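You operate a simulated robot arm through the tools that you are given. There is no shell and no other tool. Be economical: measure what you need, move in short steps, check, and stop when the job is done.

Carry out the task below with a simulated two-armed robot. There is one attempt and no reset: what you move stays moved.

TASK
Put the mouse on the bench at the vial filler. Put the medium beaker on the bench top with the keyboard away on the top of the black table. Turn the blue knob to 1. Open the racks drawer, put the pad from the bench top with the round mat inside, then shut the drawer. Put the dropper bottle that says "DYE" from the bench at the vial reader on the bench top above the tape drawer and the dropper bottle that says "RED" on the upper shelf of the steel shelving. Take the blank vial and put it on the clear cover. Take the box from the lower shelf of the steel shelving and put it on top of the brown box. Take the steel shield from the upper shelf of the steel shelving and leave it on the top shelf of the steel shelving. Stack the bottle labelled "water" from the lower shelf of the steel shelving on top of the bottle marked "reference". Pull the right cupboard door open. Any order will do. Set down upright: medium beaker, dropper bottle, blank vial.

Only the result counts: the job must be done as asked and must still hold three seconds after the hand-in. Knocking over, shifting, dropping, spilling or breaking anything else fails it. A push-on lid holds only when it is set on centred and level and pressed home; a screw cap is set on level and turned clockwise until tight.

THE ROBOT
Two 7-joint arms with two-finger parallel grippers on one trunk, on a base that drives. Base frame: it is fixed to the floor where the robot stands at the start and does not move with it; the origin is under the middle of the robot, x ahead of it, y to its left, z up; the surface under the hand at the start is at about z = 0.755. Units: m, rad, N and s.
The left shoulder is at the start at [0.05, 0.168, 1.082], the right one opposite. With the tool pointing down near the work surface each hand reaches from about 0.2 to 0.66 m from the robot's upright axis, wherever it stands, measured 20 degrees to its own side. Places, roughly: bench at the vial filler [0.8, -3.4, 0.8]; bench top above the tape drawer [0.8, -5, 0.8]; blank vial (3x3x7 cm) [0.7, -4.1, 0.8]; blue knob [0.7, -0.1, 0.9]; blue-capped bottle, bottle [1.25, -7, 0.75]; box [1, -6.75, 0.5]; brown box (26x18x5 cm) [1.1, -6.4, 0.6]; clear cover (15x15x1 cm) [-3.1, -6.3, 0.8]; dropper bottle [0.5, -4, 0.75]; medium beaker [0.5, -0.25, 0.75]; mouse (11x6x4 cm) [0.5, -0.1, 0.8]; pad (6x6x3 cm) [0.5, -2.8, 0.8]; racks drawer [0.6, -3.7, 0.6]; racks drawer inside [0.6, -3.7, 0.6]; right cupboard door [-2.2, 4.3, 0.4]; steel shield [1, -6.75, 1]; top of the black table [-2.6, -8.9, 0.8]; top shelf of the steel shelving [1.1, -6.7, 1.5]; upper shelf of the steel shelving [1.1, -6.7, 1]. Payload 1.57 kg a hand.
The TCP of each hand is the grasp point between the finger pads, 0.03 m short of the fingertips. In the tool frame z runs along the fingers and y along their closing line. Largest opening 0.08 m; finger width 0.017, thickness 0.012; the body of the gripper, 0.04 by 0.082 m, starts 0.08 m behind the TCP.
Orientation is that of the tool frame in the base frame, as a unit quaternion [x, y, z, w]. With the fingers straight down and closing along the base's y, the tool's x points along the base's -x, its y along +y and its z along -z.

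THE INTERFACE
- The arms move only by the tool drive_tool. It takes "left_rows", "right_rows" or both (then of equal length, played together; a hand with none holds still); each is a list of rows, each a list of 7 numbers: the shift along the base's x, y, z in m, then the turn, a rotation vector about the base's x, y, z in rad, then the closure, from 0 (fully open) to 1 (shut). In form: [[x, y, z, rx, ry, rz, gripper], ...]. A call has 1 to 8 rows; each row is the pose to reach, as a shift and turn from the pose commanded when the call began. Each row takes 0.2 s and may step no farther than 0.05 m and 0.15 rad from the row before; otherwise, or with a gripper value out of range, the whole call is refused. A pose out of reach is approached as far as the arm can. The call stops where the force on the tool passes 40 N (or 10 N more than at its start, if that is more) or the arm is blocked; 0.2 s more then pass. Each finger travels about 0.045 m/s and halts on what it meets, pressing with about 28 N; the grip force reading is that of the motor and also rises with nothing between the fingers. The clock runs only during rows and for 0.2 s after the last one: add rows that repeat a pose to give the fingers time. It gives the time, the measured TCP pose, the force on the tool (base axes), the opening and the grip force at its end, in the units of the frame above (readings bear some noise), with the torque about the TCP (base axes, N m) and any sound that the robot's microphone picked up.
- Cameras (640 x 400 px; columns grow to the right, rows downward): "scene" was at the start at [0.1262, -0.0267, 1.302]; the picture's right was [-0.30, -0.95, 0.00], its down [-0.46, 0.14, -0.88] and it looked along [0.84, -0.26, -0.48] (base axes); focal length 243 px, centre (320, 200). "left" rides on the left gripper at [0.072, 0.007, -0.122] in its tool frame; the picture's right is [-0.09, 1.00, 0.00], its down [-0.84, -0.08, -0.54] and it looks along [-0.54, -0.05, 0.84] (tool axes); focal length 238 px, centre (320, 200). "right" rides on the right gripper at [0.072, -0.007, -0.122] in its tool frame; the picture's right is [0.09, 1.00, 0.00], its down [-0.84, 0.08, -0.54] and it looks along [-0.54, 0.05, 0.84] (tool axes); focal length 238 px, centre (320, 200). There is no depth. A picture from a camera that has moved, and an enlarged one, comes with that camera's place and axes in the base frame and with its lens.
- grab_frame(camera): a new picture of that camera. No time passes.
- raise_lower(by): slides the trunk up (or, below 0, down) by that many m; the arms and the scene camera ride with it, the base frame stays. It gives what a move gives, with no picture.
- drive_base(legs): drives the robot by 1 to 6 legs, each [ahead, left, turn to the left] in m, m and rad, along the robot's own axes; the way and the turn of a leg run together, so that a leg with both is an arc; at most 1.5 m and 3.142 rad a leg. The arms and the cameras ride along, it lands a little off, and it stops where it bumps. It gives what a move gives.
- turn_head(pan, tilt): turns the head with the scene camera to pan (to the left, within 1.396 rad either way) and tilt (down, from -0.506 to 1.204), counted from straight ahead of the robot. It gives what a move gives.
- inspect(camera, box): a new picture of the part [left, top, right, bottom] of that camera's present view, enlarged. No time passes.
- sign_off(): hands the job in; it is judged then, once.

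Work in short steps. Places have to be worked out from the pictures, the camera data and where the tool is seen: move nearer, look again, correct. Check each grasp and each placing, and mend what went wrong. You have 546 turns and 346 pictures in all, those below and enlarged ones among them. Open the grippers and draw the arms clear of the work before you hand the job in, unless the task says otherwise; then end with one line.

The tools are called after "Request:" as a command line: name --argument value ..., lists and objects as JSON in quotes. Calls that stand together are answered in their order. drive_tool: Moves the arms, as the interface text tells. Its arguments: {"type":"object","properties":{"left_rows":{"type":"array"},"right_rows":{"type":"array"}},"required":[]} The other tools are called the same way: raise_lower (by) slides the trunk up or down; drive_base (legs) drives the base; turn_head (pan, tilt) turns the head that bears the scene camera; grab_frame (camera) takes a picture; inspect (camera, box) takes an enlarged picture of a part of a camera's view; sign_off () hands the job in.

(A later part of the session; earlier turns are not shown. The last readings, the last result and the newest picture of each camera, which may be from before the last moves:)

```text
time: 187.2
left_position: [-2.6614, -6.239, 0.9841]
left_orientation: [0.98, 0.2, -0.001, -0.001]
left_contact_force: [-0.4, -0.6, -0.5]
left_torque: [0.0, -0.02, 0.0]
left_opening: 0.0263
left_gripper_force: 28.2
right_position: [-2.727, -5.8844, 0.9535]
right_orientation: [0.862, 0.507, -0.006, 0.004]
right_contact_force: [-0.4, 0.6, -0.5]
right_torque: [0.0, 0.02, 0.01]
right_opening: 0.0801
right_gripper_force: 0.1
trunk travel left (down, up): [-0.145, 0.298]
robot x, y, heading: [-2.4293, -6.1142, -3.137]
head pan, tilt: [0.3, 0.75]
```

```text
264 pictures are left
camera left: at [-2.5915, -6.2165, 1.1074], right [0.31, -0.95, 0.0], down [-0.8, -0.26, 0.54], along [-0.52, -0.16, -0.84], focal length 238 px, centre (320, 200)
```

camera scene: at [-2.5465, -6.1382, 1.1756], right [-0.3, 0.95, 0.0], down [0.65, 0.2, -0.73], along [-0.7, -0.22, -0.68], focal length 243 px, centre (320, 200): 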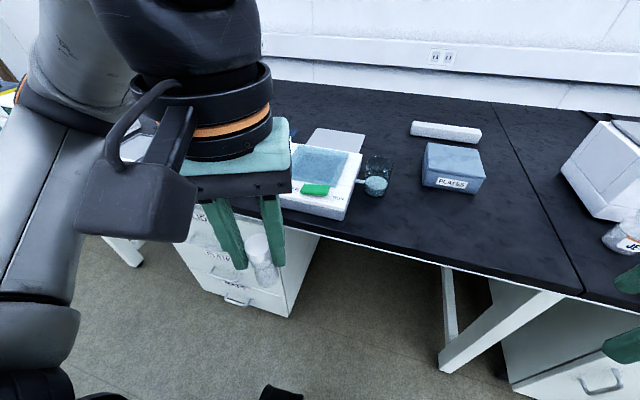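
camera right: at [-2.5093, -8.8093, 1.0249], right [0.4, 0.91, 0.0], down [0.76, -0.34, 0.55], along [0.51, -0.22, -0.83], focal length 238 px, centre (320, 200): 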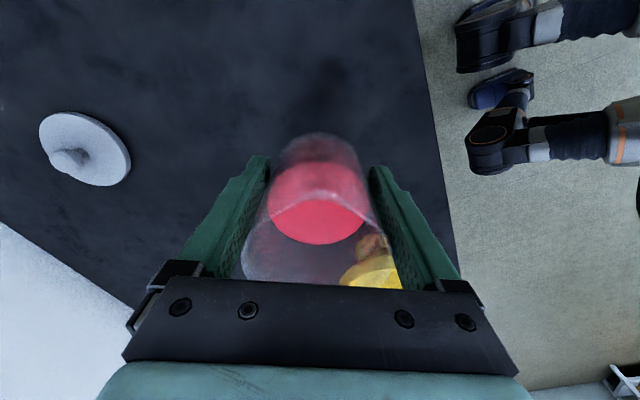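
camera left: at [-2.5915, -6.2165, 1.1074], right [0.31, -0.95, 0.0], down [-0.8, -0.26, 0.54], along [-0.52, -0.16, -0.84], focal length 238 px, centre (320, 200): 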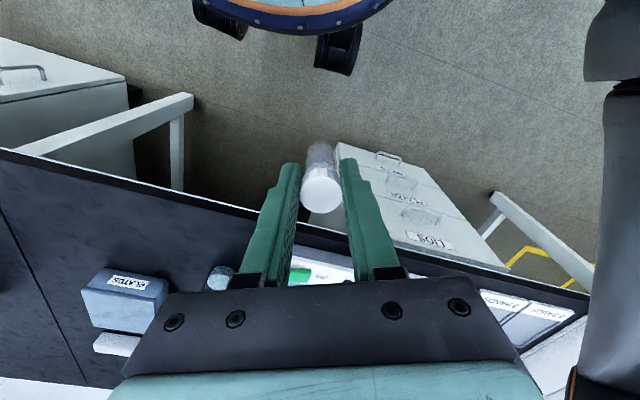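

The cover centre is near (-3.05, -6.29). I'll go 0.1 m ahead, raise the trunk 0.07 m, and bring the vial toward it.

Request:
drive_base --legs '[[0.1, 0, 0]]'

Request:
raise_lower --by 0.07

Request:
drive_tool --left_rows '[[-0.045, -0.01, 0, 0, 0, 0, 1], [-0.09, -0.02, 0, 0, 0, 0, 1], [-0.135, -0.03, 0, 0, 0, 0, 1], [-0.17, -0.04, 0, 0, 0, 0, 1]]'

Request:
grab_frame --camera "left"

Request:
grab_frame --camera "scene"

```text
time: 188.3
left_position: [-2.7614, -6.2397, 0.9847]
left_orientation: [0.98, 0.2, -0.001, -0.001]
left_contact_force: [0.1, -0.7, 0.1]
left_torque: [-0.01, -0.01, -0.03]
left_opening: 0.026
left_gripper_force: 27.3
right_position: [-2.8289, -5.8853, 0.9537]
right_orientation: [0.862, 0.507, -0.006, 0.003]
right_contact_force: [0.4, -0.6, -0.4]
right_torque: [0.02, -0.01, -0.02]
right_opening: 0.0799
right_gripper_force: 0.1
trunk travel left (down, up): [-0.145, 0.298]
robot x, y, heading: [-2.525, -6.113, -3.134]
head pan, tilt: [0.3, 0.75]
```

```text
time: 189.4
left_position: [-2.7624, -6.2394, 1.055]
left_orientation: [0.98, 0.2, -0.001, 0.0]
left_contact_force: [0.3, 0.4, -0.7]
left_torque: [0.0, -0.02, 0.03]
left_opening: 0.0262
left_gripper_force: 28.0
right_position: [-2.8288, -5.8853, 1.023]
right_orientation: [0.862, 0.507, -0.007, 0.004]
right_contact_force: [0.5, -0.3, 0.6]
right_torque: [0.03, 0.0, 0.0]
right_opening: 0.0799
right_gripper_force: 0.0
trunk travel left (down, up): [-0.215, 0.228]
robot x, y, heading: [-2.5265, -6.1103, -3.139]
head pan, tilt: [0.3, 0.75]
```

```text
time: 190.4
left_position: [-2.9316, -6.2796, 1.0537]
left_orientation: [0.98, 0.2, -0.002, -0.001]
left_contact_force: [0.5, -0.8, -0.2]
left_torque: [0.0, 0.0, -0.02]
left_opening: 0.0261
left_gripper_force: 27.3
right_position: [-2.8293, -5.8847, 1.0232]
right_orientation: [0.861, 0.508, -0.006, 0.003]
right_contact_force: [-0.3, -0.2, 0.1]
right_torque: [0.0, -0.02, 0.0]
right_opening: 0.0802
right_gripper_force: 0.0
trunk travel left (down, up): [-0.215, 0.228]
robot x, y, heading: [-2.5293, -6.116, -3.138]
head pan, tilt: [0.3, 0.75]
```

```text
263 pictures are left
camera left: at [-2.8617, -6.2573, 1.1773], right [0.31, -0.95, 0.0], down [-0.8, -0.26, 0.54], along [-0.52, -0.17, -0.84], focal length 238 px, centre (320, 200)
```

left: 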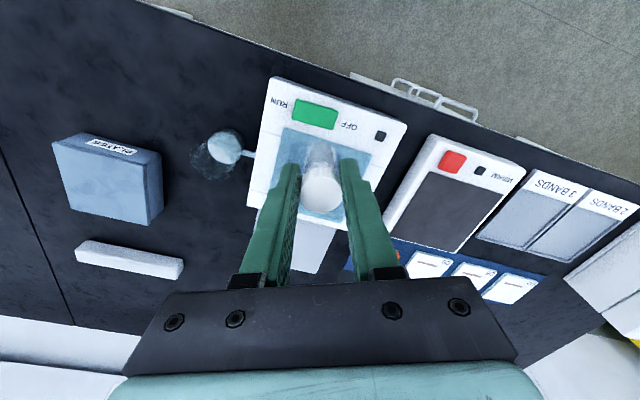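

```text
262 pictures are left
camera scene: at [-2.6472, -6.139, 1.2455], right [-0.3, 0.95, 0.0], down [0.65, 0.21, -0.73], along [-0.7, -0.22, -0.68], focal length 243 px, centre (320, 200)
```

scene: 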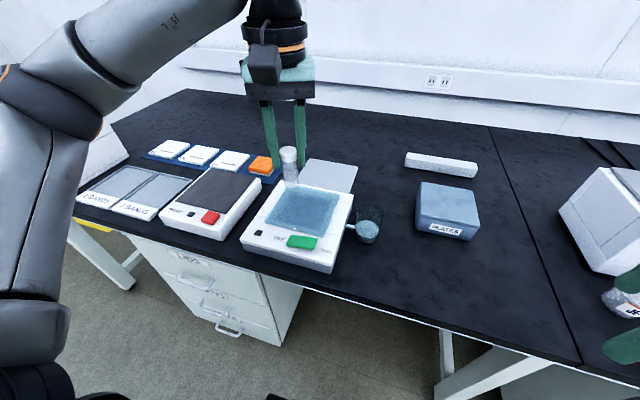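

I need to tell whether the "clear cover" is the bluish panel on the device or the flat plate behind it, so I'll zoom in.

Request:
inspect --camera "scene" --box '[220, 130, 400, 290]'

Request:
inspect --camera "left" --box '[180, 60, 460, 280]'

```text
2.50 times, centred on (310, 210) of scene
camera zoom: at [-2.6472, -6.139, 1.2455], right [-0.3, 0.95, 0.0], down [0.65, 0.21, -0.73], along [-0.7, -0.22, -0.68], focal length 607 px, centre (345, 175)
```

zoom: 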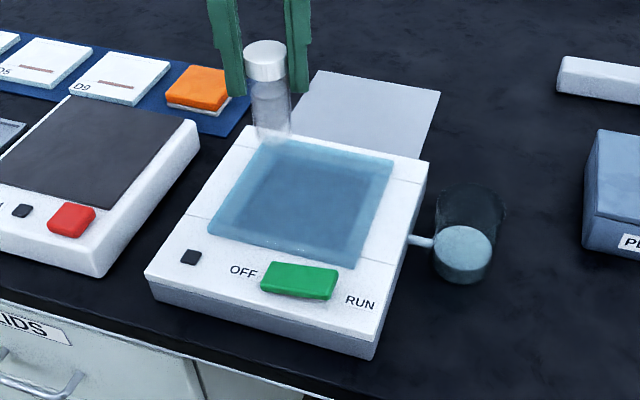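

```text
1.82 times, centred on (320, 170) of left
camera zoom: at [-2.8617, -6.2573, 1.1773], right [0.31, -0.95, 0.0], down [-0.8, -0.26, 0.54], along [-0.52, -0.17, -0.84], focal length 433 px, centre (320, 254)
```

zoom: 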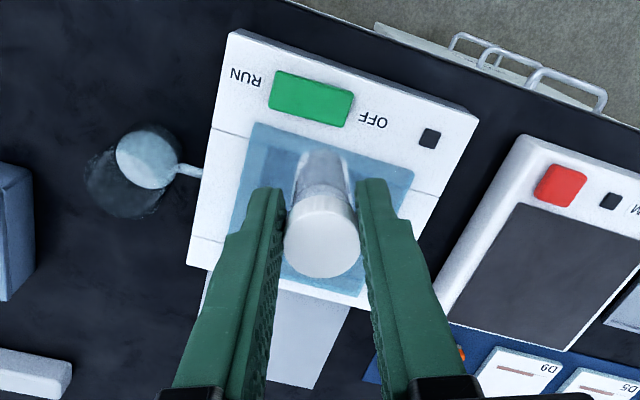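

Triangulating both views puts the bluish clear cover at (-3.052, -6.310) with its top at z≈0.80. I'll move the vial over it and go down to TCP 0.89.

Request:
drive_tool --left_rows '[[-0.04, -0.01, 0, 0, 0, 0, 1], [-0.08, -0.02, -0.02, 0, 0, 0, 1], [-0.12, -0.03, -0.04, 0, 0, 0, 1], [-0.12, -0.03, -0.08, 0, 0, 0, 1], [-0.12, -0.03, -0.12, 0, 0, 0, 1], [-0.12, -0.03, -0.164, 0, 0, 0, 1]]'

Request:
inspect --camera "scene" --box '[220, 130, 400, 290]'

```text
time: 191.8
left_position: [-3.0513, -6.3111, 0.8894]
left_orientation: [0.98, 0.2, -0.001, -0.001]
left_contact_force: [0.1, 0.2, -0.1]
left_torque: [0.0, -0.01, -0.01]
left_opening: 0.0261
left_gripper_force: 28.6
right_position: [-2.8288, -5.885, 1.0241]
right_orientation: [0.861, 0.508, -0.006, 0.003]
right_contact_force: [0.6, -0.1, -1.2]
right_torque: [0.01, 0.03, 0.0]
right_opening: 0.0799
right_gripper_force: 0.0
trunk travel left (down, up): [-0.215, 0.228]
robot x, y, heading: [-2.527, -6.1115, -3.134]
head pan, tilt: [0.3, 0.75]
```

```text
2.50 times, centred on (310, 210) of scene
camera zoom: at [-2.6472, -6.1391, 1.2455], right [-0.3, 0.95, 0.0], down [0.65, 0.21, -0.73], along [-0.7, -0.22, -0.68], focal length 607 px, centre (345, 175)
```

zoom: 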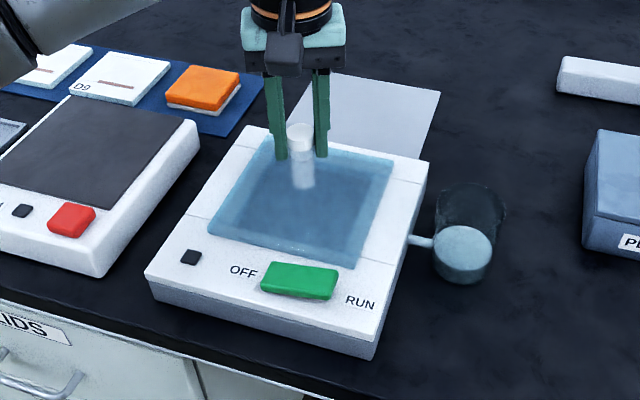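

The vial is over the cover. I'll lower it in small steps while watching the force.

Request:
drive_tool --left_rows '[[0, 0, -0.006, 0, 0, 0, 1], [0, 0, -0.012, 0, 0, 0, 1]]'

```text
time: 192.4
left_position: [-3.0513, -6.3118, 0.8812]
left_orientation: [0.98, 0.201, -0.003, -0.001]
left_contact_force: [1.2, -1.2, 12.1]
left_torque: [-0.17, 0.02, 0.03]
left_opening: 0.026
left_gripper_force: 27.4
right_position: [-2.8281, -5.8851, 1.0239]
right_orientation: [0.862, 0.507, -0.007, 0.004]
right_contact_force: [-0.9, 0.1, 0.7]
right_torque: [-0.01, -0.02, -0.01]
right_opening: 0.08
right_gripper_force: 0.1
trunk travel left (down, up): [-0.215, 0.228]
robot x, y, heading: [-2.5268, -6.1123, -3.126]
head pan, tilt: [0.3, 0.75]
```

It made contact at 0.881. I'll ease the pressure by 3 mm, open, and rise straight up.

Request:
drive_tool --left_rows '[[0, 0, 0.003, 0, 0, 0, 1], [0, 0, 0.003, 0, 0, 0, 0.6], [0, 0, 0.003, 0, 0, 0, 0.4], [0, 0, 0.02, 0, 0, 0, 0.4], [0, 0, 0.06, 0, 0, 0, 0.4], [0, 0, 0.1, 0, 0, 0, 0.4], [0.03, 0, 0.13, 0, 0, 0, 0]]'

Request:
inspect --camera "scene" --box '[220, 130, 400, 290]'

Request:
grab_frame --camera "left"

```text
time: 194.0
left_position: [-3.0203, -6.3098, 1.009]
left_orientation: [0.98, 0.201, -0.002, -0.001]
left_contact_force: [-0.6, 0.2, -0.1]
left_torque: [0.0, -0.01, -0.01]
left_opening: 0.08
left_gripper_force: 0.2
right_position: [-2.8283, -5.8849, 1.023]
right_orientation: [0.862, 0.507, -0.006, 0.004]
right_contact_force: [0.5, -0.3, 0.0]
right_torque: [0.02, 0.0, -0.01]
right_opening: 0.0799
right_gripper_force: 0.1
trunk travel left (down, up): [-0.215, 0.228]
robot x, y, heading: [-2.5271, -6.1114, -3.135]
head pan, tilt: [0.3, 0.75]
```

```text
2.50 times, centred on (310, 210) of scene
camera zoom: at [-2.6467, -6.1389, 1.2456], right [-0.3, 0.95, 0.0], down [0.65, 0.21, -0.73], along [-0.7, -0.22, -0.68], focal length 607 px, centre (345, 175)
```

zoom: 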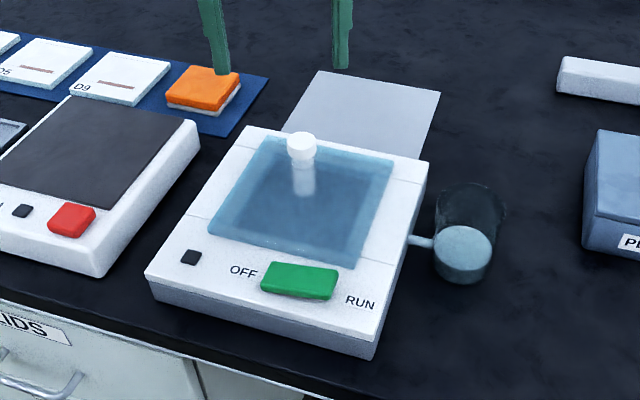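

```text
257 pictures are left
camera left: at [-2.9509, -6.2877, 1.1321], right [0.31, -0.95, 0.0], down [-0.8, -0.26, 0.54], along [-0.52, -0.17, -0.84], focal length 238 px, centre (320, 200)
```

left: 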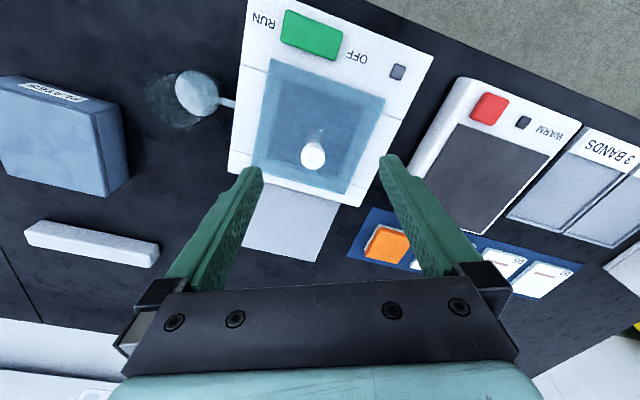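

The blank vial stands upright on the clear cover. Next are the DYE and RED bottles. I'll tuck the left hand in, back away, turn around, and drive to the bench near y≈-4.1.

Request:
drive_tool --left_rows '[[0.045, 0, 0, 0, 0, 0.0, 0], [0.09, 0, 0, 0, 0, 0.0, 0], [0.135, 0, 0, 0, 0, 0.0, 0], [0.18, 0.0, 0, 0, 0, 0.0, 0]]'

Request:
drive_base --legs '[[-0.7, 0, 0], [0, 0, 3.136], [0.75, 1.0, 0], [0.75, 1.0, 0]]'

Request:
raise_lower --by -0.065

Request:
turn_head --pan 0 --tilt 0.7

Request:
grab_frame --camera "scene"

```text
time: 195.0
left_position: [-2.839, -6.3103, 1.007]
left_orientation: [0.979, 0.202, -0.001, -0.001]
left_contact_force: [-0.4, 0.1, -0.6]
left_torque: [0.0, 0.0, 0.0]
left_opening: 0.0801
left_gripper_force: 0.1
right_position: [-2.8282, -5.8846, 1.0233]
right_orientation: [0.862, 0.507, -0.005, 0.004]
right_contact_force: [0.2, 0.4, 0.0]
right_torque: [-0.01, 0.02, 0.02]
right_opening: 0.08
right_gripper_force: 0.0
trunk travel left (down, up): [-0.215, 0.228]
robot x, y, heading: [-2.528, -6.1145, -3.136]
head pan, tilt: [0.3, 0.75]
```

```text
time: 223.8
left_position: [-0.0677, -3.8323, 1.0076]
left_orientation: [-0.208, 0.978, 0.0, 0.001]
left_contact_force: [-0.1, -0.9, 0.2]
left_torque: [-0.04, -0.01, -0.01]
left_opening: 0.0796
left_gripper_force: 0.0
right_position: [-0.0737, -4.2573, 1.0239]
right_orientation: [-0.514, 0.858, 0.003, 0.007]
right_contact_force: [-1.1, -1.6, 0.1]
right_torque: [-0.01, -0.02, 0.03]
right_opening: 0.08
right_gripper_force: 0.1
trunk travel left (down, up): [-0.215, 0.228]
robot x, y, heading: [-0.3778, -4.0287, 0.022]
head pan, tilt: [0.3, 0.75]
```

```text
time: 224.9
left_position: [-0.0692, -3.8325, 0.9435]
left_orientation: [-0.209, 0.978, -0.001, 0.001]
left_contact_force: [-1.5, -0.2, 0.4]
left_torque: [-0.03, -0.02, -0.01]
left_opening: 0.0799
left_gripper_force: 0.0
right_position: [-0.0743, -4.2572, 0.959]
right_orientation: [-0.515, 0.857, 0.003, 0.007]
right_contact_force: [-1.6, 0.0, -0.4]
right_torque: [0.01, -0.01, 0.01]
right_opening: 0.08
right_gripper_force: 0.1
trunk travel left (down, up): [-0.15, 0.293]
robot x, y, heading: [-0.3772, -4.0313, 0.022]
head pan, tilt: [0.3, 0.75]
```

```text
time: 225.7
left_position: [-0.0684, -3.8323, 0.943]
left_orientation: [-0.209, 0.978, 0.0, 0.001]
left_contact_force: [0.6, 0.3, -0.3]
left_torque: [-0.01, 0.01, 0.0]
left_opening: 0.0801
left_gripper_force: 0.1
right_position: [-0.0729, -4.2567, 0.9586]
right_orientation: [-0.515, 0.857, 0.004, 0.006]
right_contact_force: [-0.1, -0.1, 0.7]
right_torque: [-0.01, 0.03, 0.01]
right_opening: 0.08
right_gripper_force: 0.0
trunk travel left (down, up): [-0.15, 0.293]
robot x, y, heading: [-0.3799, -4.0352, 0.021]
head pan, tilt: [0.0, 0.7]
```

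```text
256 pictures are left
camera scene: at [-0.2534, -4.0297, 1.1848], right [0.02, -1.0, 0.0], down [-0.64, -0.01, -0.76], along [0.76, 0.02, -0.64], focal length 243 px, centre (320, 200)
```

scene: 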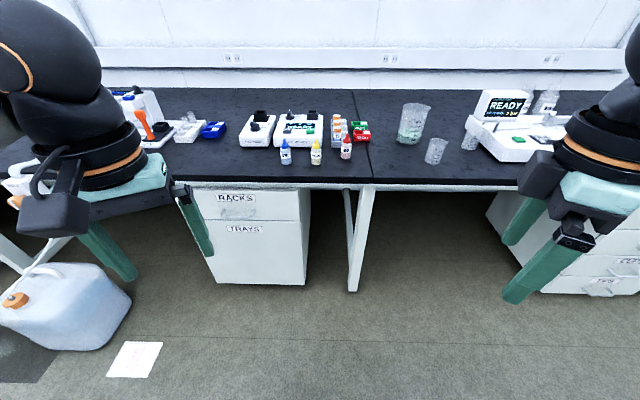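

I'll drive in for DYE with the left hand: ahead 0.33 m, right 0.06 m.

Request:
drive_base --legs '[[0.33, -0.06, -0.02]]'

Request:
drive_tool --left_rows '[[0.03, 0, 0, 0, 0, -0.1, 0], [0.06, 0, 0, 0, 0, -0.2, 0], [0.09, 0, 0, 0, 0, -0.3, 0], [0.12, 0, 0, 0, 0, -0.4, 0]]'

Request:
grab_frame --camera "left"

Request:
grab_frame --camera "scene"

```text
time: 227.8
left_position: [0.2601, -3.8954, 0.9432]
left_orientation: [-0.198, 0.98, -0.001, 0.001]
left_contact_force: [-0.3, 0.4, 0.5]
left_torque: [0.0, -0.02, -0.02]
left_opening: 0.0803
left_gripper_force: 0.0
right_position: [0.2428, -4.3189, 0.9582]
right_orientation: [-0.505, 0.863, 0.004, 0.006]
right_contact_force: [0.0, -0.1, -0.1]
right_torque: [0.0, 0.01, 0.04]
right_opening: 0.0803
right_gripper_force: 0.0
trunk travel left (down, up): [-0.15, 0.293]
robot x, y, heading: [-0.0588, -4.0894, 0.0]
head pan, tilt: [0.0, 0.7]
```

```text
time: 228.8
left_position: [0.3799, -3.8953, 0.9446]
left_orientation: [0.002, 1.0, -0.002, 0.001]
left_contact_force: [-1.1, -0.5, -0.6]
left_torque: [0.01, -0.01, -0.01]
left_opening: 0.08
left_gripper_force: 0.1
right_position: [0.2445, -4.3199, 0.9584]
right_orientation: [-0.504, 0.864, 0.004, 0.006]
right_contact_force: [0.2, -0.1, 0.2]
right_torque: [0.0, 0.0, -0.02]
right_opening: 0.08
right_gripper_force: 0.1
trunk travel left (down, up): [-0.15, 0.293]
robot x, y, heading: [-0.0533, -4.0867, -0.0]
head pan, tilt: [0.0, 0.7]
```

```text
255 pictures are left
camera left: at [0.3089, -3.888, 1.0666], right [0.1, 1.0, 0.0], down [0.84, -0.08, 0.54], along [0.54, -0.05, -0.84], focal length 238 px, centre (320, 200)
```

left: 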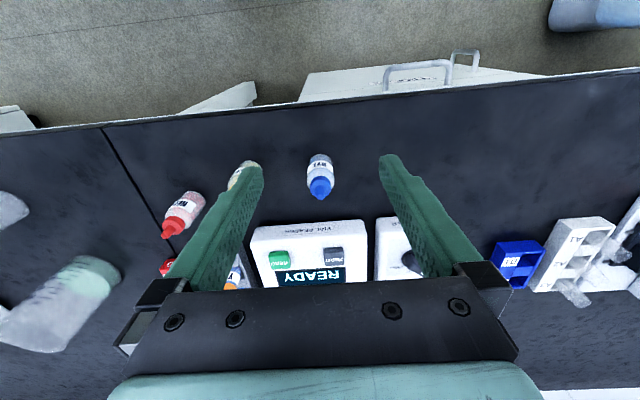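

```text
254 pictures are left
camera scene: at [0.0698, -4.0887, 1.1847], right [0.0, -1.0, 0.0], down [-0.64, 0.0, -0.76], along [0.76, 0.0, -0.64], focal length 243 px, centre (320, 200)
```

scene: 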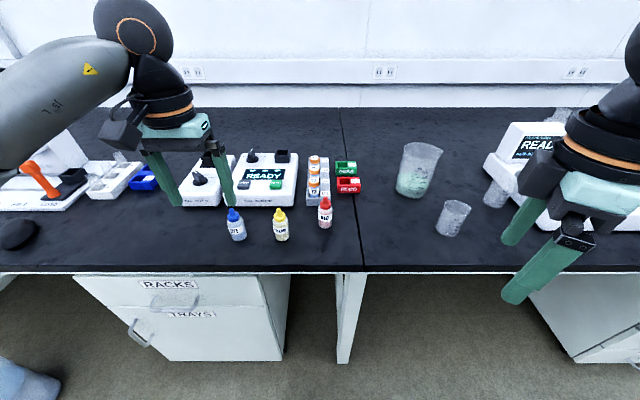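

DYE is at (0.447, -3.900). I'll move above it, then descend to TCP 0.797.

Request:
drive_tool --left_rows '[[0.035, -0.003, -0.02, 0, 0, 0, 0], [0.067, -0.005, -0.05, 0, 0, 0, 0]]'

Request:
grab_frame --camera "left"

```text
time: 229.4
left_position: [0.4474, -3.9008, 0.8941]
left_orientation: [0.002, 1.0, 0.0, 0.0]
left_contact_force: [-0.9, -0.7, -0.4]
left_torque: [0.0, 0.03, 0.01]
left_opening: 0.0797
left_gripper_force: 0.1
right_position: [0.2454, -4.3199, 0.9588]
right_orientation: [-0.505, 0.863, 0.004, 0.006]
right_contact_force: [-0.6, 1.0, -0.3]
right_torque: [-0.02, 0.0, -0.01]
right_opening: 0.0801
right_gripper_force: 0.2
trunk travel left (down, up): [-0.15, 0.293]
robot x, y, heading: [-0.0575, -4.0922, 0.0]
head pan, tilt: [0.0, 0.7]
```

```text
253 pictures are left
camera left: at [0.3755, -3.8929, 1.0159], right [0.1, 1.0, 0.0], down [0.84, -0.08, 0.54], along [0.54, -0.05, -0.84], focal length 238 px, centre (320, 200)
```

left: 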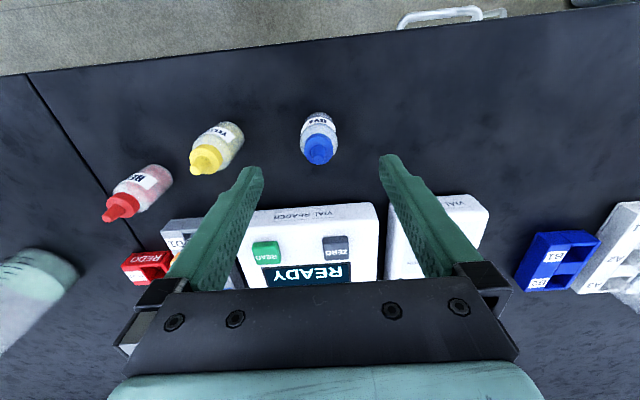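

Aligned. I'll descend and close.

Request:
drive_tool --left_rows '[[0, 0, -0.035, 0, 0, 0, 0], [0, 0, -0.07, 0, 0, 0, 0], [0, 0, -0.097, 0, 0, 0, 0], [0, 0, -0.097, 0, 0, 0, 0.5], [0, 0, -0.097, 0, 0, 0, 1], [0, 0, -0.097, 0, 0, 0, 1]]'

Request:
grab_frame --camera "left"

```text
time: 230.8
left_position: [0.4451, -3.8981, 0.7957]
left_orientation: [0.002, 1.0, 0.0, 0.001]
left_contact_force: [-0.9, 0.3, 0.0]
left_torque: [0.02, 0.04, -0.03]
left_opening: 0.0343
left_gripper_force: 14.1
right_position: [0.2442, -4.3196, 0.9595]
right_orientation: [-0.506, 0.863, 0.003, 0.007]
right_contact_force: [-0.1, 0.4, 0.3]
right_torque: [-0.04, -0.03, -0.02]
right_opening: 0.0795
right_gripper_force: 0.1
trunk travel left (down, up): [-0.15, 0.293]
robot x, y, heading: [-0.0549, -4.0888, 0.003]
head pan, tilt: [0.0, 0.7]
```

```text
252 pictures are left
camera left: at [0.374, -3.8912, 0.9182], right [0.09, 1.0, 0.0], down [0.84, -0.08, 0.54], along [0.54, -0.05, -0.84], focal length 238 px, centre (320, 200)
```

left: 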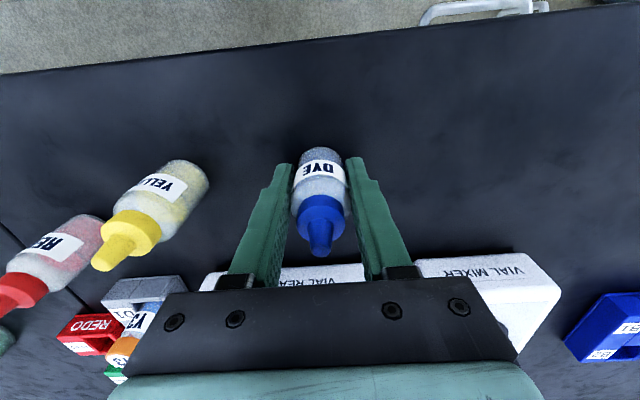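

Gripped at 34 mm. I'll lift and draw the left hand back, then shift the base left for RED with the right hand.

Request:
drive_tool --left_rows '[[0, 0, 0.03, 0, 0, 0, 1], [0, 0, 0.07, 0, 0, 0, 1], [0, 0, 0.11, 0, 0, 0, 1], [-0.04, 0.01, 0.14, 0, 0, 0, 1], [-0.085, 0.02, 0.15, 0, 0, 0, 1], [-0.125, 0.03, 0.15, 0, 0, 0, 1]]' --right_rows '[[0, 0, 0.0, 0, 0, -0.15, 0], [0, 0, 0, 0, 0, -0.3, 0], [0, 0, 0, 0, 0, -0.45, 0], [0, 0, 0, 0, 0, -0.6, 0], [0, 0, 0, 0, 0, -0.75, 0], [0, 0, 0, 0, 0, -0.9, 0]]'

Request:
drive_base --legs '[[0, 0.2, 0]]'

Request:
grab_frame --camera "right"

Request:
grab_frame --camera "scene"

```text
refused: row 4 steps farther than a row can; nothing moved
```

```text
time: 233.2
left_position: [0.4445, -3.6949, 0.7955]
left_orientation: [0.0, 1.0, -0.001, 0.001]
left_contact_force: [0.0, -0.4, -0.3]
left_torque: [-0.02, 0.01, 0.0]
left_opening: 0.0336
left_gripper_force: 27.9
right_position: [0.2455, -4.1181, 0.9589]
right_orientation: [-0.507, 0.862, 0.004, 0.006]
right_contact_force: [0.4, 0.6, 0.0]
right_torque: [-0.03, -0.01, 0.04]
right_opening: 0.0798
right_gripper_force: 0.0
trunk travel left (down, up): [-0.15, 0.293]
robot x, y, heading: [-0.0558, -3.8898, 0.004]
head pan, tilt: [0.0, 0.7]
```

```text
251 pictures are left
camera right: at [0.2154, -4.1856, 1.0796], right [-0.91, 0.4, 0.0], down [0.34, 0.76, 0.55], along [0.23, 0.51, -0.83], focal length 238 px, centre (320, 200)
```

right: 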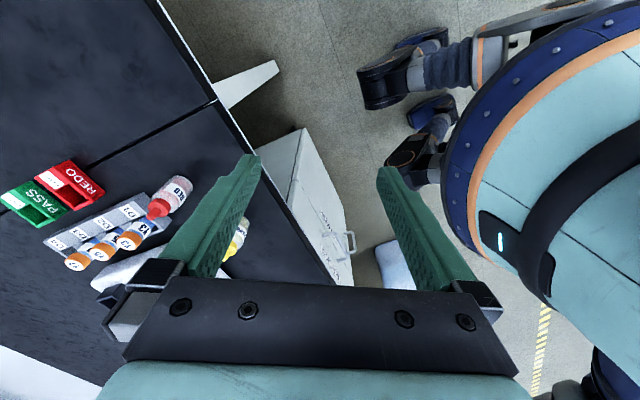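

```text
250 pictures are left
camera scene: at [0.0694, -3.8873, 1.1848], right [0.0, -1.0, 0.0], down [-0.64, 0.0, -0.76], along [0.76, 0.0, -0.64], focal length 243 px, centre (320, 200)
```

scene: 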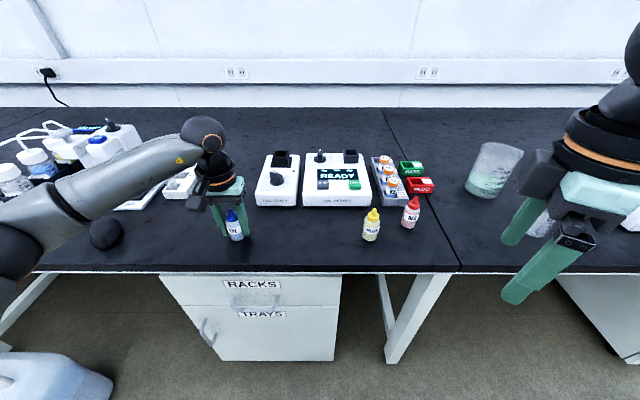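

The hand move was refused, so the drive slid the gripped DYE along the clear bench strip. Nothing was touched. I'll resend the lift with shorter steps.

Request:
drive_tool --left_rows '[[0, 0, 0.03, 0, 0, 0, 1], [0, 0, 0.07, 0, 0, 0, 1], [0, 0, 0.11, 0, 0, 0, 1], [-0.03, 0.01, 0.14, 0, 0, 0, 1], [-0.07, 0.015, 0.15, 0, 0, 0, 1], [-0.11, 0.02, 0.15, 0, 0, 0, 1]]' --right_rows '[[0, 0, 0.0, 0, 0, -0.15, 0], [0, 0, 0, 0, 0, -0.3, 0], [0, 0, 0, 0, 0, -0.45, 0], [0, 0, 0, 0, 0, -0.6, 0], [0, 0, 0, 0, 0, -0.75, 0], [0, 0, 0, 0, 0, -0.9, 0]]'

Request:
grab_frame --camera "scene"

Request:
grab_frame --camera "right"

```text
time: 234.6
left_position: [0.333, -3.6758, 0.9461]
left_orientation: [0.0, 1.0, -0.001, 0.002]
left_contact_force: [-0.1, 0.1, -0.5]
left_torque: [-0.01, 0.03, 0.01]
left_opening: 0.0336
left_gripper_force: 27.5
right_position: [0.2451, -4.118, 0.9589]
right_orientation: [-0.079, 0.997, 0.0, 0.007]
right_contact_force: [0.2, 0.7, 0.0]
right_torque: [-0.03, 0.0, 0.0]
right_opening: 0.0801
right_gripper_force: 0.0
trunk travel left (down, up): [-0.15, 0.293]
robot x, y, heading: [-0.0555, -3.8888, -0.001]
head pan, tilt: [0.0, 0.7]
```

```text
249 pictures are left
camera scene: at [0.0693, -3.8873, 1.1848], right [0.0, -1.0, 0.0], down [-0.64, 0.0, -0.77], along [0.77, 0.0, -0.64], focal length 243 px, centre (320, 200)
```

scene: 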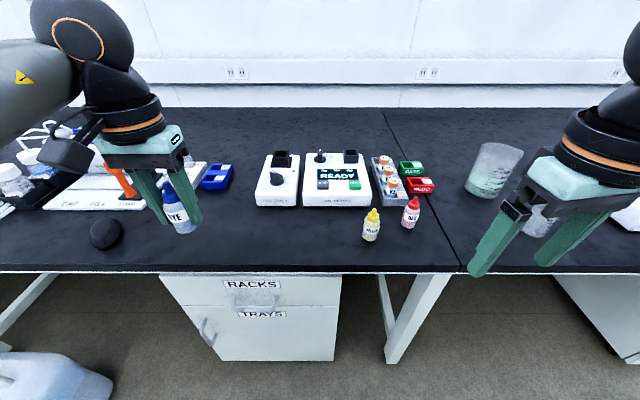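

```text
248 pictures are left
camera right: at [0.1734, -4.136, 1.0797], right [-0.25, 0.97, 0.0], down [0.81, 0.21, 0.55], along [0.54, 0.14, -0.83], focal length 238 px, centre (320, 200)
```

right: 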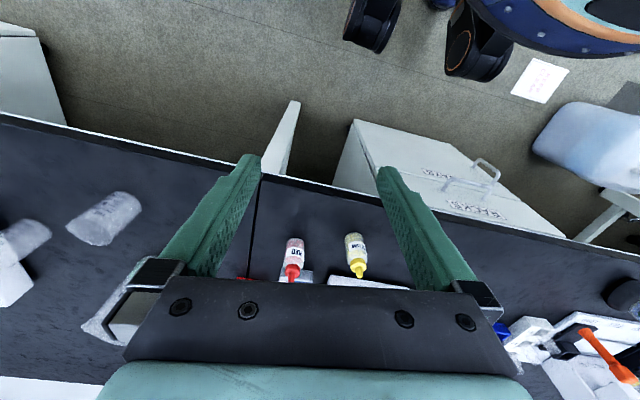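

RED is at (0.487, -4.104). I'll bring the right hand above it.

Request:
drive_tool --right_rows '[[0.04, 0.002, 0, 0, 0, -0.03, 0], [0.08, 0.005, 0, 0, 0, -0.06, 0], [0.12, 0.007, -0.01, 0, 0, -0.09, 0], [0.16, 0.009, -0.02, 0, 0, -0.12, 0], [0.2, 0.012, -0.04, 0, 0, -0.158, 0], [0.242, 0.014, -0.06, 0, 0, -0.158, 0]]'

Request:
grab_frame --camera "right"

```text
time: 236.0
left_position: [0.3348, -3.6766, 0.9463]
left_orientation: [0.0, 1.0, 0.0, 0.002]
left_contact_force: [0.2, 0.4, 0.3]
left_torque: [0.02, -0.06, 0.0]
left_opening: 0.0334
left_gripper_force: 28.1
right_position: [0.4763, -4.1112, 0.8979]
right_orientation: [-0.001, 1.0, 0.0, 0.009]
right_contact_force: [-0.6, -0.3, 0.1]
right_torque: [-0.02, -0.04, 0.02]
right_opening: 0.08
right_gripper_force: 0.1
right hand out of reach, approached as far as the arm can: row 6
trunk travel left (down, up): [-0.15, 0.293]
robot x, y, heading: [-0.0569, -3.8872, 0.001]
head pan, tilt: [0.0, 0.7]
```

```text
247 pictures are left
camera right: at [0.4023, -4.1188, 1.0191], right [-0.09, 1.0, 0.0], down [0.83, 0.08, 0.56], along [0.55, 0.05, -0.83], focal length 238 px, centre (320, 200)
```

right: 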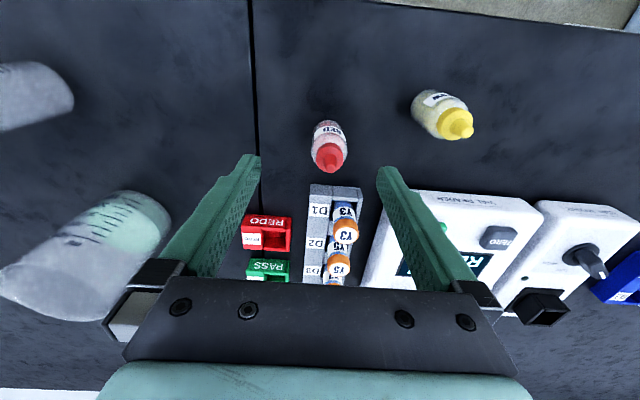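

It's slightly short of reach. I'll pull the hand back while advancing the base 0.06 m.

Request:
drive_tool --right_rows '[[-0.03, 0.003, 0.0, 0, 0, 0, 0], [-0.055, 0.008, 0.0, 0, 0, 0, 0]]'

Request:
drive_base --legs '[[0.06, 0, 0]]'

Request:
grab_frame --camera "right"

```text
time: 236.6
left_position: [0.3332, -3.6765, 0.9463]
left_orientation: [-0.001, 1.0, -0.001, 0.002]
left_contact_force: [-0.4, 0.9, -0.5]
left_torque: [0.01, -0.01, 0.03]
left_opening: 0.0337
left_gripper_force: 28.2
right_position: [0.4204, -4.1028, 0.8976]
right_orientation: [-0.002, 1.0, 0.0, 0.007]
right_contact_force: [-1.1, -0.3, -0.1]
right_torque: [-0.02, -0.02, 0.01]
right_opening: 0.0798
right_gripper_force: 0.1
trunk travel left (down, up): [-0.15, 0.293]
robot x, y, heading: [-0.0574, -3.8881, 0.004]
head pan, tilt: [0.0, 0.7]
```

```text
time: 237.6
left_position: [0.3954, -3.6764, 0.9464]
left_orientation: [0.0, 1.0, -0.001, 0.0]
left_contact_force: [0.5, 0.7, -0.8]
left_torque: [0.0, 0.0, -0.03]
left_opening: 0.0334
left_gripper_force: 28.2
right_position: [0.4802, -4.1034, 0.8965]
right_orientation: [-0.002, 1.0, 0.0, 0.007]
right_contact_force: [-0.5, -0.1, 0.4]
right_torque: [0.01, 0.0, -0.02]
right_opening: 0.0798
right_gripper_force: 0.0
trunk travel left (down, up): [-0.15, 0.293]
robot x, y, heading: [0.0074, -3.8876, 0.006]
head pan, tilt: [0.0, 0.7]
```

```text
246 pictures are left
camera right: at [0.407, -4.1107, 1.0182], right [-0.1, 1.0, 0.0], down [0.83, 0.08, 0.55], along [0.55, 0.05, -0.83], focal length 238 px, centre (320, 200)
```

right: 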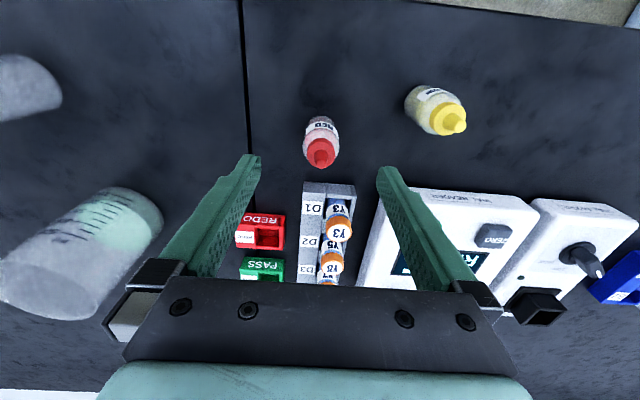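

Aligned. I'll descend and close.

Request:
drive_tool --right_rows '[[0.002, 0.001, -0.035, 0, 0, 0, 0], [0.002, 0.001, -0.07, 0, 0, 0, 0], [0.002, 0.001, -0.1, 0, 0, 0, 0], [0.002, 0.001, -0.1, 0, 0, 0, 0.5], [0.002, 0.001, -0.1, 0, 0, 0, 1], [0.002, 0.001, -0.1, 0, 0, 0, 1]]'

Request:
grab_frame --camera "right"

```text
time: 239.0
left_position: [0.3943, -3.6761, 0.946]
left_orientation: [0.0, 1.0, -0.001, 0.002]
left_contact_force: [-0.2, -1.2, -0.3]
left_torque: [-0.01, -0.03, -0.02]
left_opening: 0.0338
left_gripper_force: 28.3
right_position: [0.4824, -4.1001, 0.7958]
right_orientation: [-0.001, 1.0, 0.0, 0.007]
right_contact_force: [-0.2, -0.9, 0.8]
right_torque: [-0.02, 0.0, 0.02]
right_opening: 0.0336
right_gripper_force: 13.2
trunk travel left (down, up): [-0.15, 0.293]
robot x, y, heading: [0.0077, -3.8885, 0.007]
head pan, tilt: [0.0, 0.7]
```

```text
245 pictures are left
camera right: at [0.4091, -4.1078, 0.9163], right [-0.1, 1.0, 0.0], down [0.83, 0.08, 0.55], along [0.55, 0.05, -0.83], focal length 238 px, centre (320, 200)
```

right: 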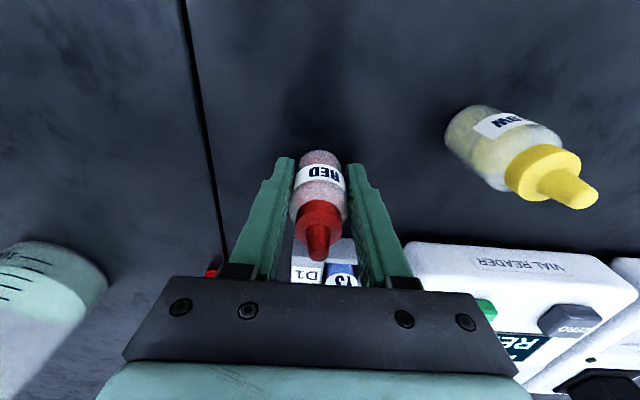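

RED gripped. I'll lift it and draw it back.

Request:
drive_tool --right_rows '[[0, 0, 0.02, 0, 0, 0, 1], [0, 0, 0.05, 0, 0, 0, 1], [0, 0, 0.08, 0, 0, 0, 1], [0, 0, 0.12, 0, 0, 0, 1], [-0.03, 0, 0.15, 0, 0, 0, 1], [-0.07, 0, 0.16, 0, 0, 0, 1], [-0.11, 0, 0.16, 0, 0, 0, 1], [-0.15, 0, 0.16, 0, 0, 0, 1]]'

Request:
grab_frame --camera "scene"

```text
time: 240.8
left_position: [0.395, -3.6756, 0.9466]
left_orientation: [0.0, 1.0, 0.0, 0.001]
left_contact_force: [0.3, 0.1, -0.5]
left_torque: [0.01, -0.04, 0.01]
left_opening: 0.0338
left_gripper_force: 27.9
right_position: [0.3329, -4.1047, 0.9563]
right_orientation: [-0.002, 1.0, 0.001, 0.007]
right_contact_force: [-0.4, -0.2, -0.7]
right_torque: [0.02, 0.01, -0.03]
right_opening: 0.0335
right_gripper_force: 28.1
trunk travel left (down, up): [-0.15, 0.293]
robot x, y, heading: [0.0056, -3.8866, 0.005]
head pan, tilt: [0.0, 0.7]
```

```text
244 pictures are left
camera scene: at [0.1296, -3.8872, 1.1848], right [0.0, -1.0, 0.0], down [-0.64, 0.0, -0.77], along [0.77, 0.0, -0.64], focal length 243 px, centre (320, 200)
```

scene: 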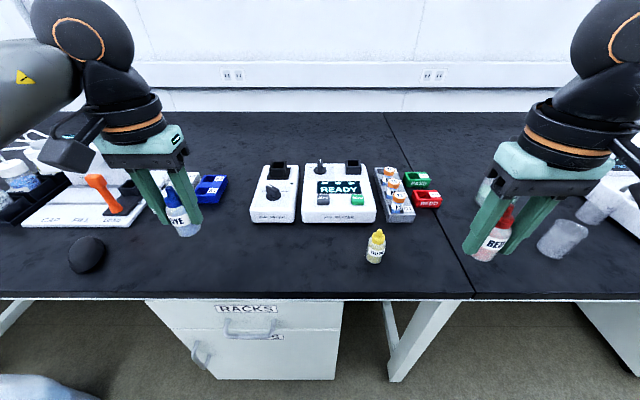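

Both bottles are held. I'll back off 0.35 m and strafe right to y≈-5.15 to find a spot above the tape drawer.

Request:
drive_base --legs '[[-0.35, 0, 0], [0, -1.27, 0]]'

Request:
grab_frame --camera "scene"

```text
time: 254.1
left_position: [0.0437, -4.944, 0.9467]
left_orientation: [-0.004, 1.0, -0.001, 0.0]
left_contact_force: [0.1, 0.2, 0.0]
left_torque: [0.04, -0.01, 0.03]
left_opening: 0.0336
left_gripper_force: 27.7
right_position: [-0.0149, -5.3728, 0.956]
right_orientation: [-0.006, 1.0, 0.0, 0.007]
right_contact_force: [-0.6, -0.1, -0.5]
right_torque: [-0.01, -0.01, 0.0]
right_opening: 0.0334
right_gripper_force: 28.1
trunk travel left (down, up): [-0.15, 0.293]
robot x, y, heading: [-0.3419, -5.1607, 0.014]
head pan, tilt: [0.0, 0.7]
```

```text
243 pictures are left
camera scene: at [-0.2197, -5.1569, 1.1848], right [0.01, -1.0, 0.0], down [-0.64, -0.01, -0.76], along [0.76, 0.01, -0.64], focal length 243 px, centre (320, 200)
```

scene: 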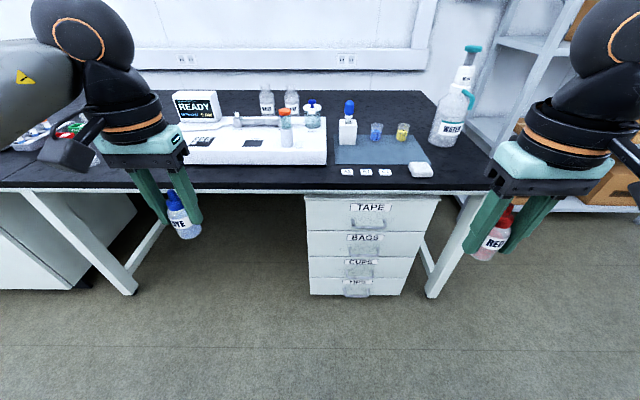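

A free strip in front of the tags, directly above the TAPE drawer at about (0.41, -5.21), will take DYE. I'll drive in.

Request:
drive_base --legs '[[0.23, -0.24, -0.014]]'

Request:
grab_frame --camera "left"

Request:
grab_frame --camera "scene"

```text
time: 256.8
left_position: [0.2727, -5.188, 0.9462]
left_orientation: [0.002, 1.0, -0.001, 0.002]
left_contact_force: [-0.5, 0.5, -0.2]
left_torque: [-0.03, 0.02, -0.01]
left_opening: 0.033
left_gripper_force: 28.4
right_position: [0.2088, -5.6154, 0.9573]
right_orientation: [0.0, 1.0, -0.001, 0.007]
right_contact_force: [-0.1, 0.2, -1.3]
right_torque: [0.01, -0.02, 0.03]
right_opening: 0.0335
right_gripper_force: 28.2
trunk travel left (down, up): [-0.15, 0.293]
robot x, y, heading: [-0.1198, -5.3978, 0.004]
head pan, tilt: [0.0, 0.7]
```

```text
242 pictures are left
camera left: at [0.2009, -5.1805, 1.0691], right [0.09, 1.0, 0.0], down [0.84, -0.08, 0.54], along [0.54, -0.05, -0.84], focal length 238 px, centre (320, 200)
```

left: 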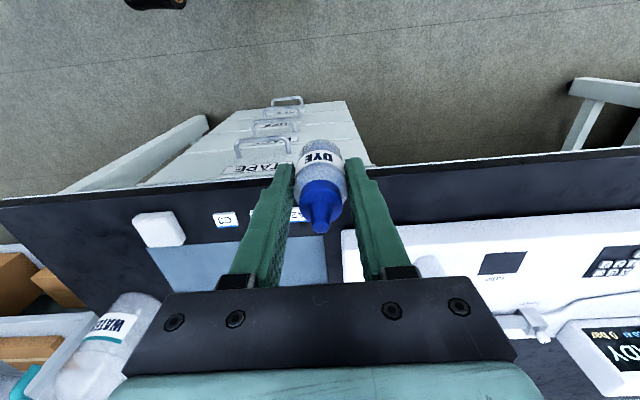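

```text
241 pictures are left
camera scene: at [0.0073, -5.3979, 1.1848], right [0.0, -1.0, 0.0], down [-0.64, 0.0, -0.76], along [0.76, 0.0, -0.64], focal length 243 px, centre (320, 200)
```

scene: 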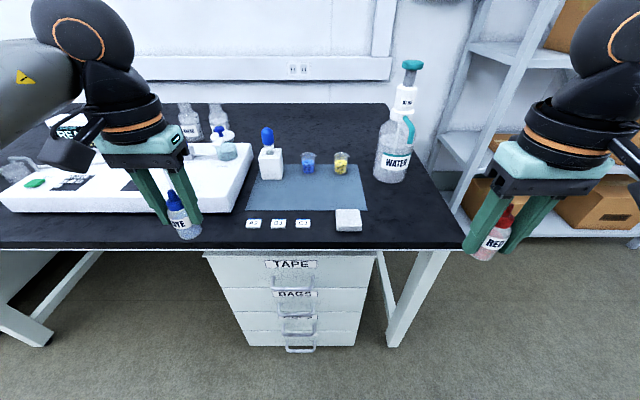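

I'll place DYE at (0.415, -5.15), in the clear strip between the instrument and the bench edge.

Request:
drive_tool --left_rows '[[0.035, 0.01, -0.01, 0, 0, 0, 1], [0.07, 0.02, -0.02, 0, 0, 0, 1], [0.105, 0.03, -0.035, 0, 0, 0, 1], [0.142, 0.038, -0.06, 0, 0, 0, 1], [0.142, 0.038, -0.1, 0, 0, 0, 1], [0.142, 0.038, -0.135, 0, 0, 0, 1]]'

Request:
grab_frame --camera "scene"

Request:
grab_frame --camera "left"

```text
time: 258.2
left_position: [0.4131, -5.1478, 0.8118]
left_orientation: [0.0, 1.0, 0.0, 0.004]
left_contact_force: [0.0, 1.9, 9.0]
left_torque: [0.15, 0.11, 0.04]
left_opening: 0.0333
left_gripper_force: 27.9
right_position: [0.2088, -5.617, 0.9575]
right_orientation: [-0.001, 1.0, 0.001, 0.008]
right_contact_force: [-0.5, -0.4, -0.7]
right_torque: [0.03, -0.01, 0.02]
right_opening: 0.0334
right_gripper_force: 28.3
trunk travel left (down, up): [-0.15, 0.293]
robot x, y, heading: [-0.1174, -5.3977, -0.001]
head pan, tilt: [0.0, 0.7]
```

```text
240 pictures are left
camera scene: at [0.0062, -5.398, 1.1852], right [0.0, -1.0, 0.0], down [-0.64, 0.0, -0.77], along [0.77, 0.0, -0.64], focal length 243 px, centre (320, 200)
```

scene: 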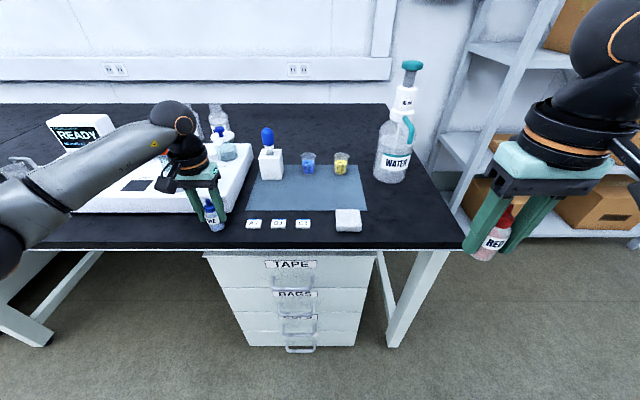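

```text
239 pictures are left
camera left: at [0.3404, -5.1421, 0.9336], right [0.09, 1.0, 0.0], down [0.83, -0.08, 0.55], along [0.55, -0.05, -0.84], focal length 238 px, centre (320, 200)
```

left: 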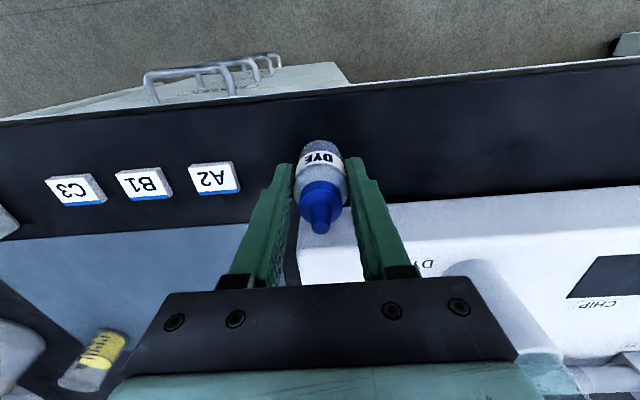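

There's 9 N of contact: the bottle sits lower in the grip than before, so it's on the bench. I'll release gently and rise.

Request:
drive_tool --left_rows '[[0, 0, 0.001, 0, 0, 0, 0.7], [0, 0, 0.001, 0, 0, 0, 0.5], [0, 0, 0.001, 0, 0, 0, 0.4], [0, 0, 0.03, 0, 0, 0, 0.4], [0, 0, 0.07, 0, 0, 0, 0.4], [-0.02, 0, 0.11, 0, 0, 0, 0.4], [-0.06, 0, 0.13, 0, 0, 0, 0]]'

Request:
grab_frame --camera "left"

Request:
inspect --camera "scene" --box '[140, 150, 380, 260]'

```text
time: 259.8
left_position: [0.3541, -5.1523, 0.9393]
left_orientation: [0.001, 1.0, -0.001, 0.001]
left_contact_force: [-0.2, -0.6, 0.2]
left_torque: [0.0, 0.04, 0.0]
left_opening: 0.0799
left_gripper_force: 0.1
right_position: [0.211, -5.6167, 0.9552]
right_orientation: [-0.002, 1.0, 0.0, 0.007]
right_contact_force: [0.8, -0.3, -0.5]
right_torque: [-0.01, -0.01, 0.0]
right_opening: 0.0334
right_gripper_force: 28.1
trunk travel left (down, up): [-0.15, 0.293]
robot x, y, heading: [-0.1186, -5.3938, 0.001]
head pan, tilt: [0.0, 0.7]
```

```text
238 pictures are left
camera left: at [0.2824, -5.1441, 1.0612], right [0.09, 1.0, 0.0], down [0.84, -0.08, 0.54], along [0.54, -0.05, -0.84], focal length 238 px, centre (320, 200)
```

left: 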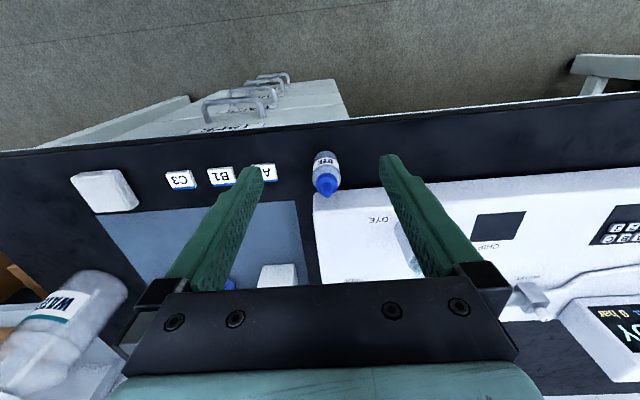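

```text
2.67 times, centred on (260, 205) of scene
camera zoom: at [0.0069, -5.3978, 1.1848], right [0.0, -1.0, 0.0], down [-0.64, 0.0, -0.77], along [0.77, 0.0, -0.64], focal length 648 px, centre (480, 187)
```

zoom: 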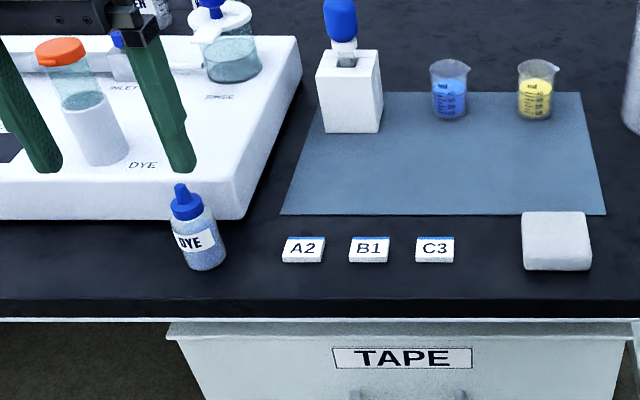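

DYE stands upright above the tape drawer. Next is the shelving: I'll back off, strafe right to y≈-6.5, and look.

Request:
drive_base --legs '[[-0.2, 0, 0], [0, -1.1, 0]]'

Request:
turn_head --pan 0 --tilt 0.2

Request:
grab_frame --camera "scene"

```text
time: 270.9
left_position: [0.1643, -6.238, 0.938]
left_orientation: [-0.01, 1.0, -0.001, 0.002]
left_contact_force: [-0.3, 1.2, 0.1]
left_torque: [0.0, 0.0, -0.04]
left_opening: 0.0801
left_gripper_force: 0.0
right_position: [0.0305, -6.7043, 0.9556]
right_orientation: [-0.012, 1.0, 0.0, 0.007]
right_contact_force: [-0.1, -0.7, -0.7]
right_torque: [-0.03, 0.01, 0.01]
right_opening: 0.0334
right_gripper_force: 27.9
trunk travel left (down, up): [-0.15, 0.293]
robot x, y, heading: [-0.3007, -6.4924, 0.027]
head pan, tilt: [0.0, 0.7]
```

```text
time: 271.8
left_position: [0.1664, -6.2369, 0.9373]
left_orientation: [-0.01, 1.0, -0.001, 0.001]
left_contact_force: [0.1, 0.4, -0.6]
left_torque: [-0.02, -0.02, -0.05]
left_opening: 0.08
left_gripper_force: 0.0
right_position: [0.0302, -6.7042, 0.9565]
right_orientation: [-0.011, 1.0, 0.0, 0.007]
right_contact_force: [0.0, 0.6, -0.4]
right_torque: [0.0, -0.01, -0.03]
right_opening: 0.0336
right_gripper_force: 27.7
trunk travel left (down, up): [-0.15, 0.293]
robot x, y, heading: [-0.2996, -6.4946, 0.024]
head pan, tilt: [0.0, 0.201]
```

```text
236 pictures are left
camera scene: at [-0.169, -6.4908, 1.2301], right [0.02, -1.0, 0.0], down [-0.2, 0.0, -0.98], along [0.98, 0.02, -0.2], focal length 243 px, centre (320, 200)
```

scene: 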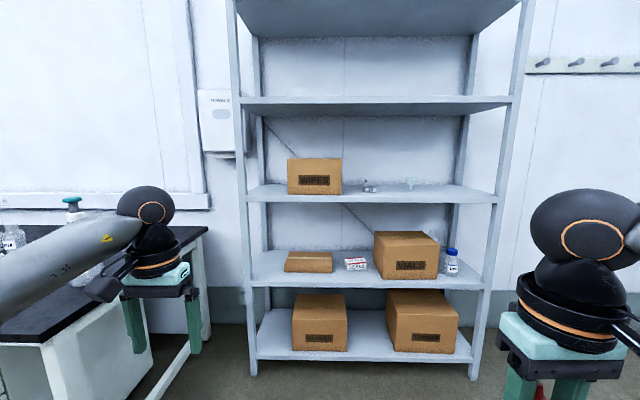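

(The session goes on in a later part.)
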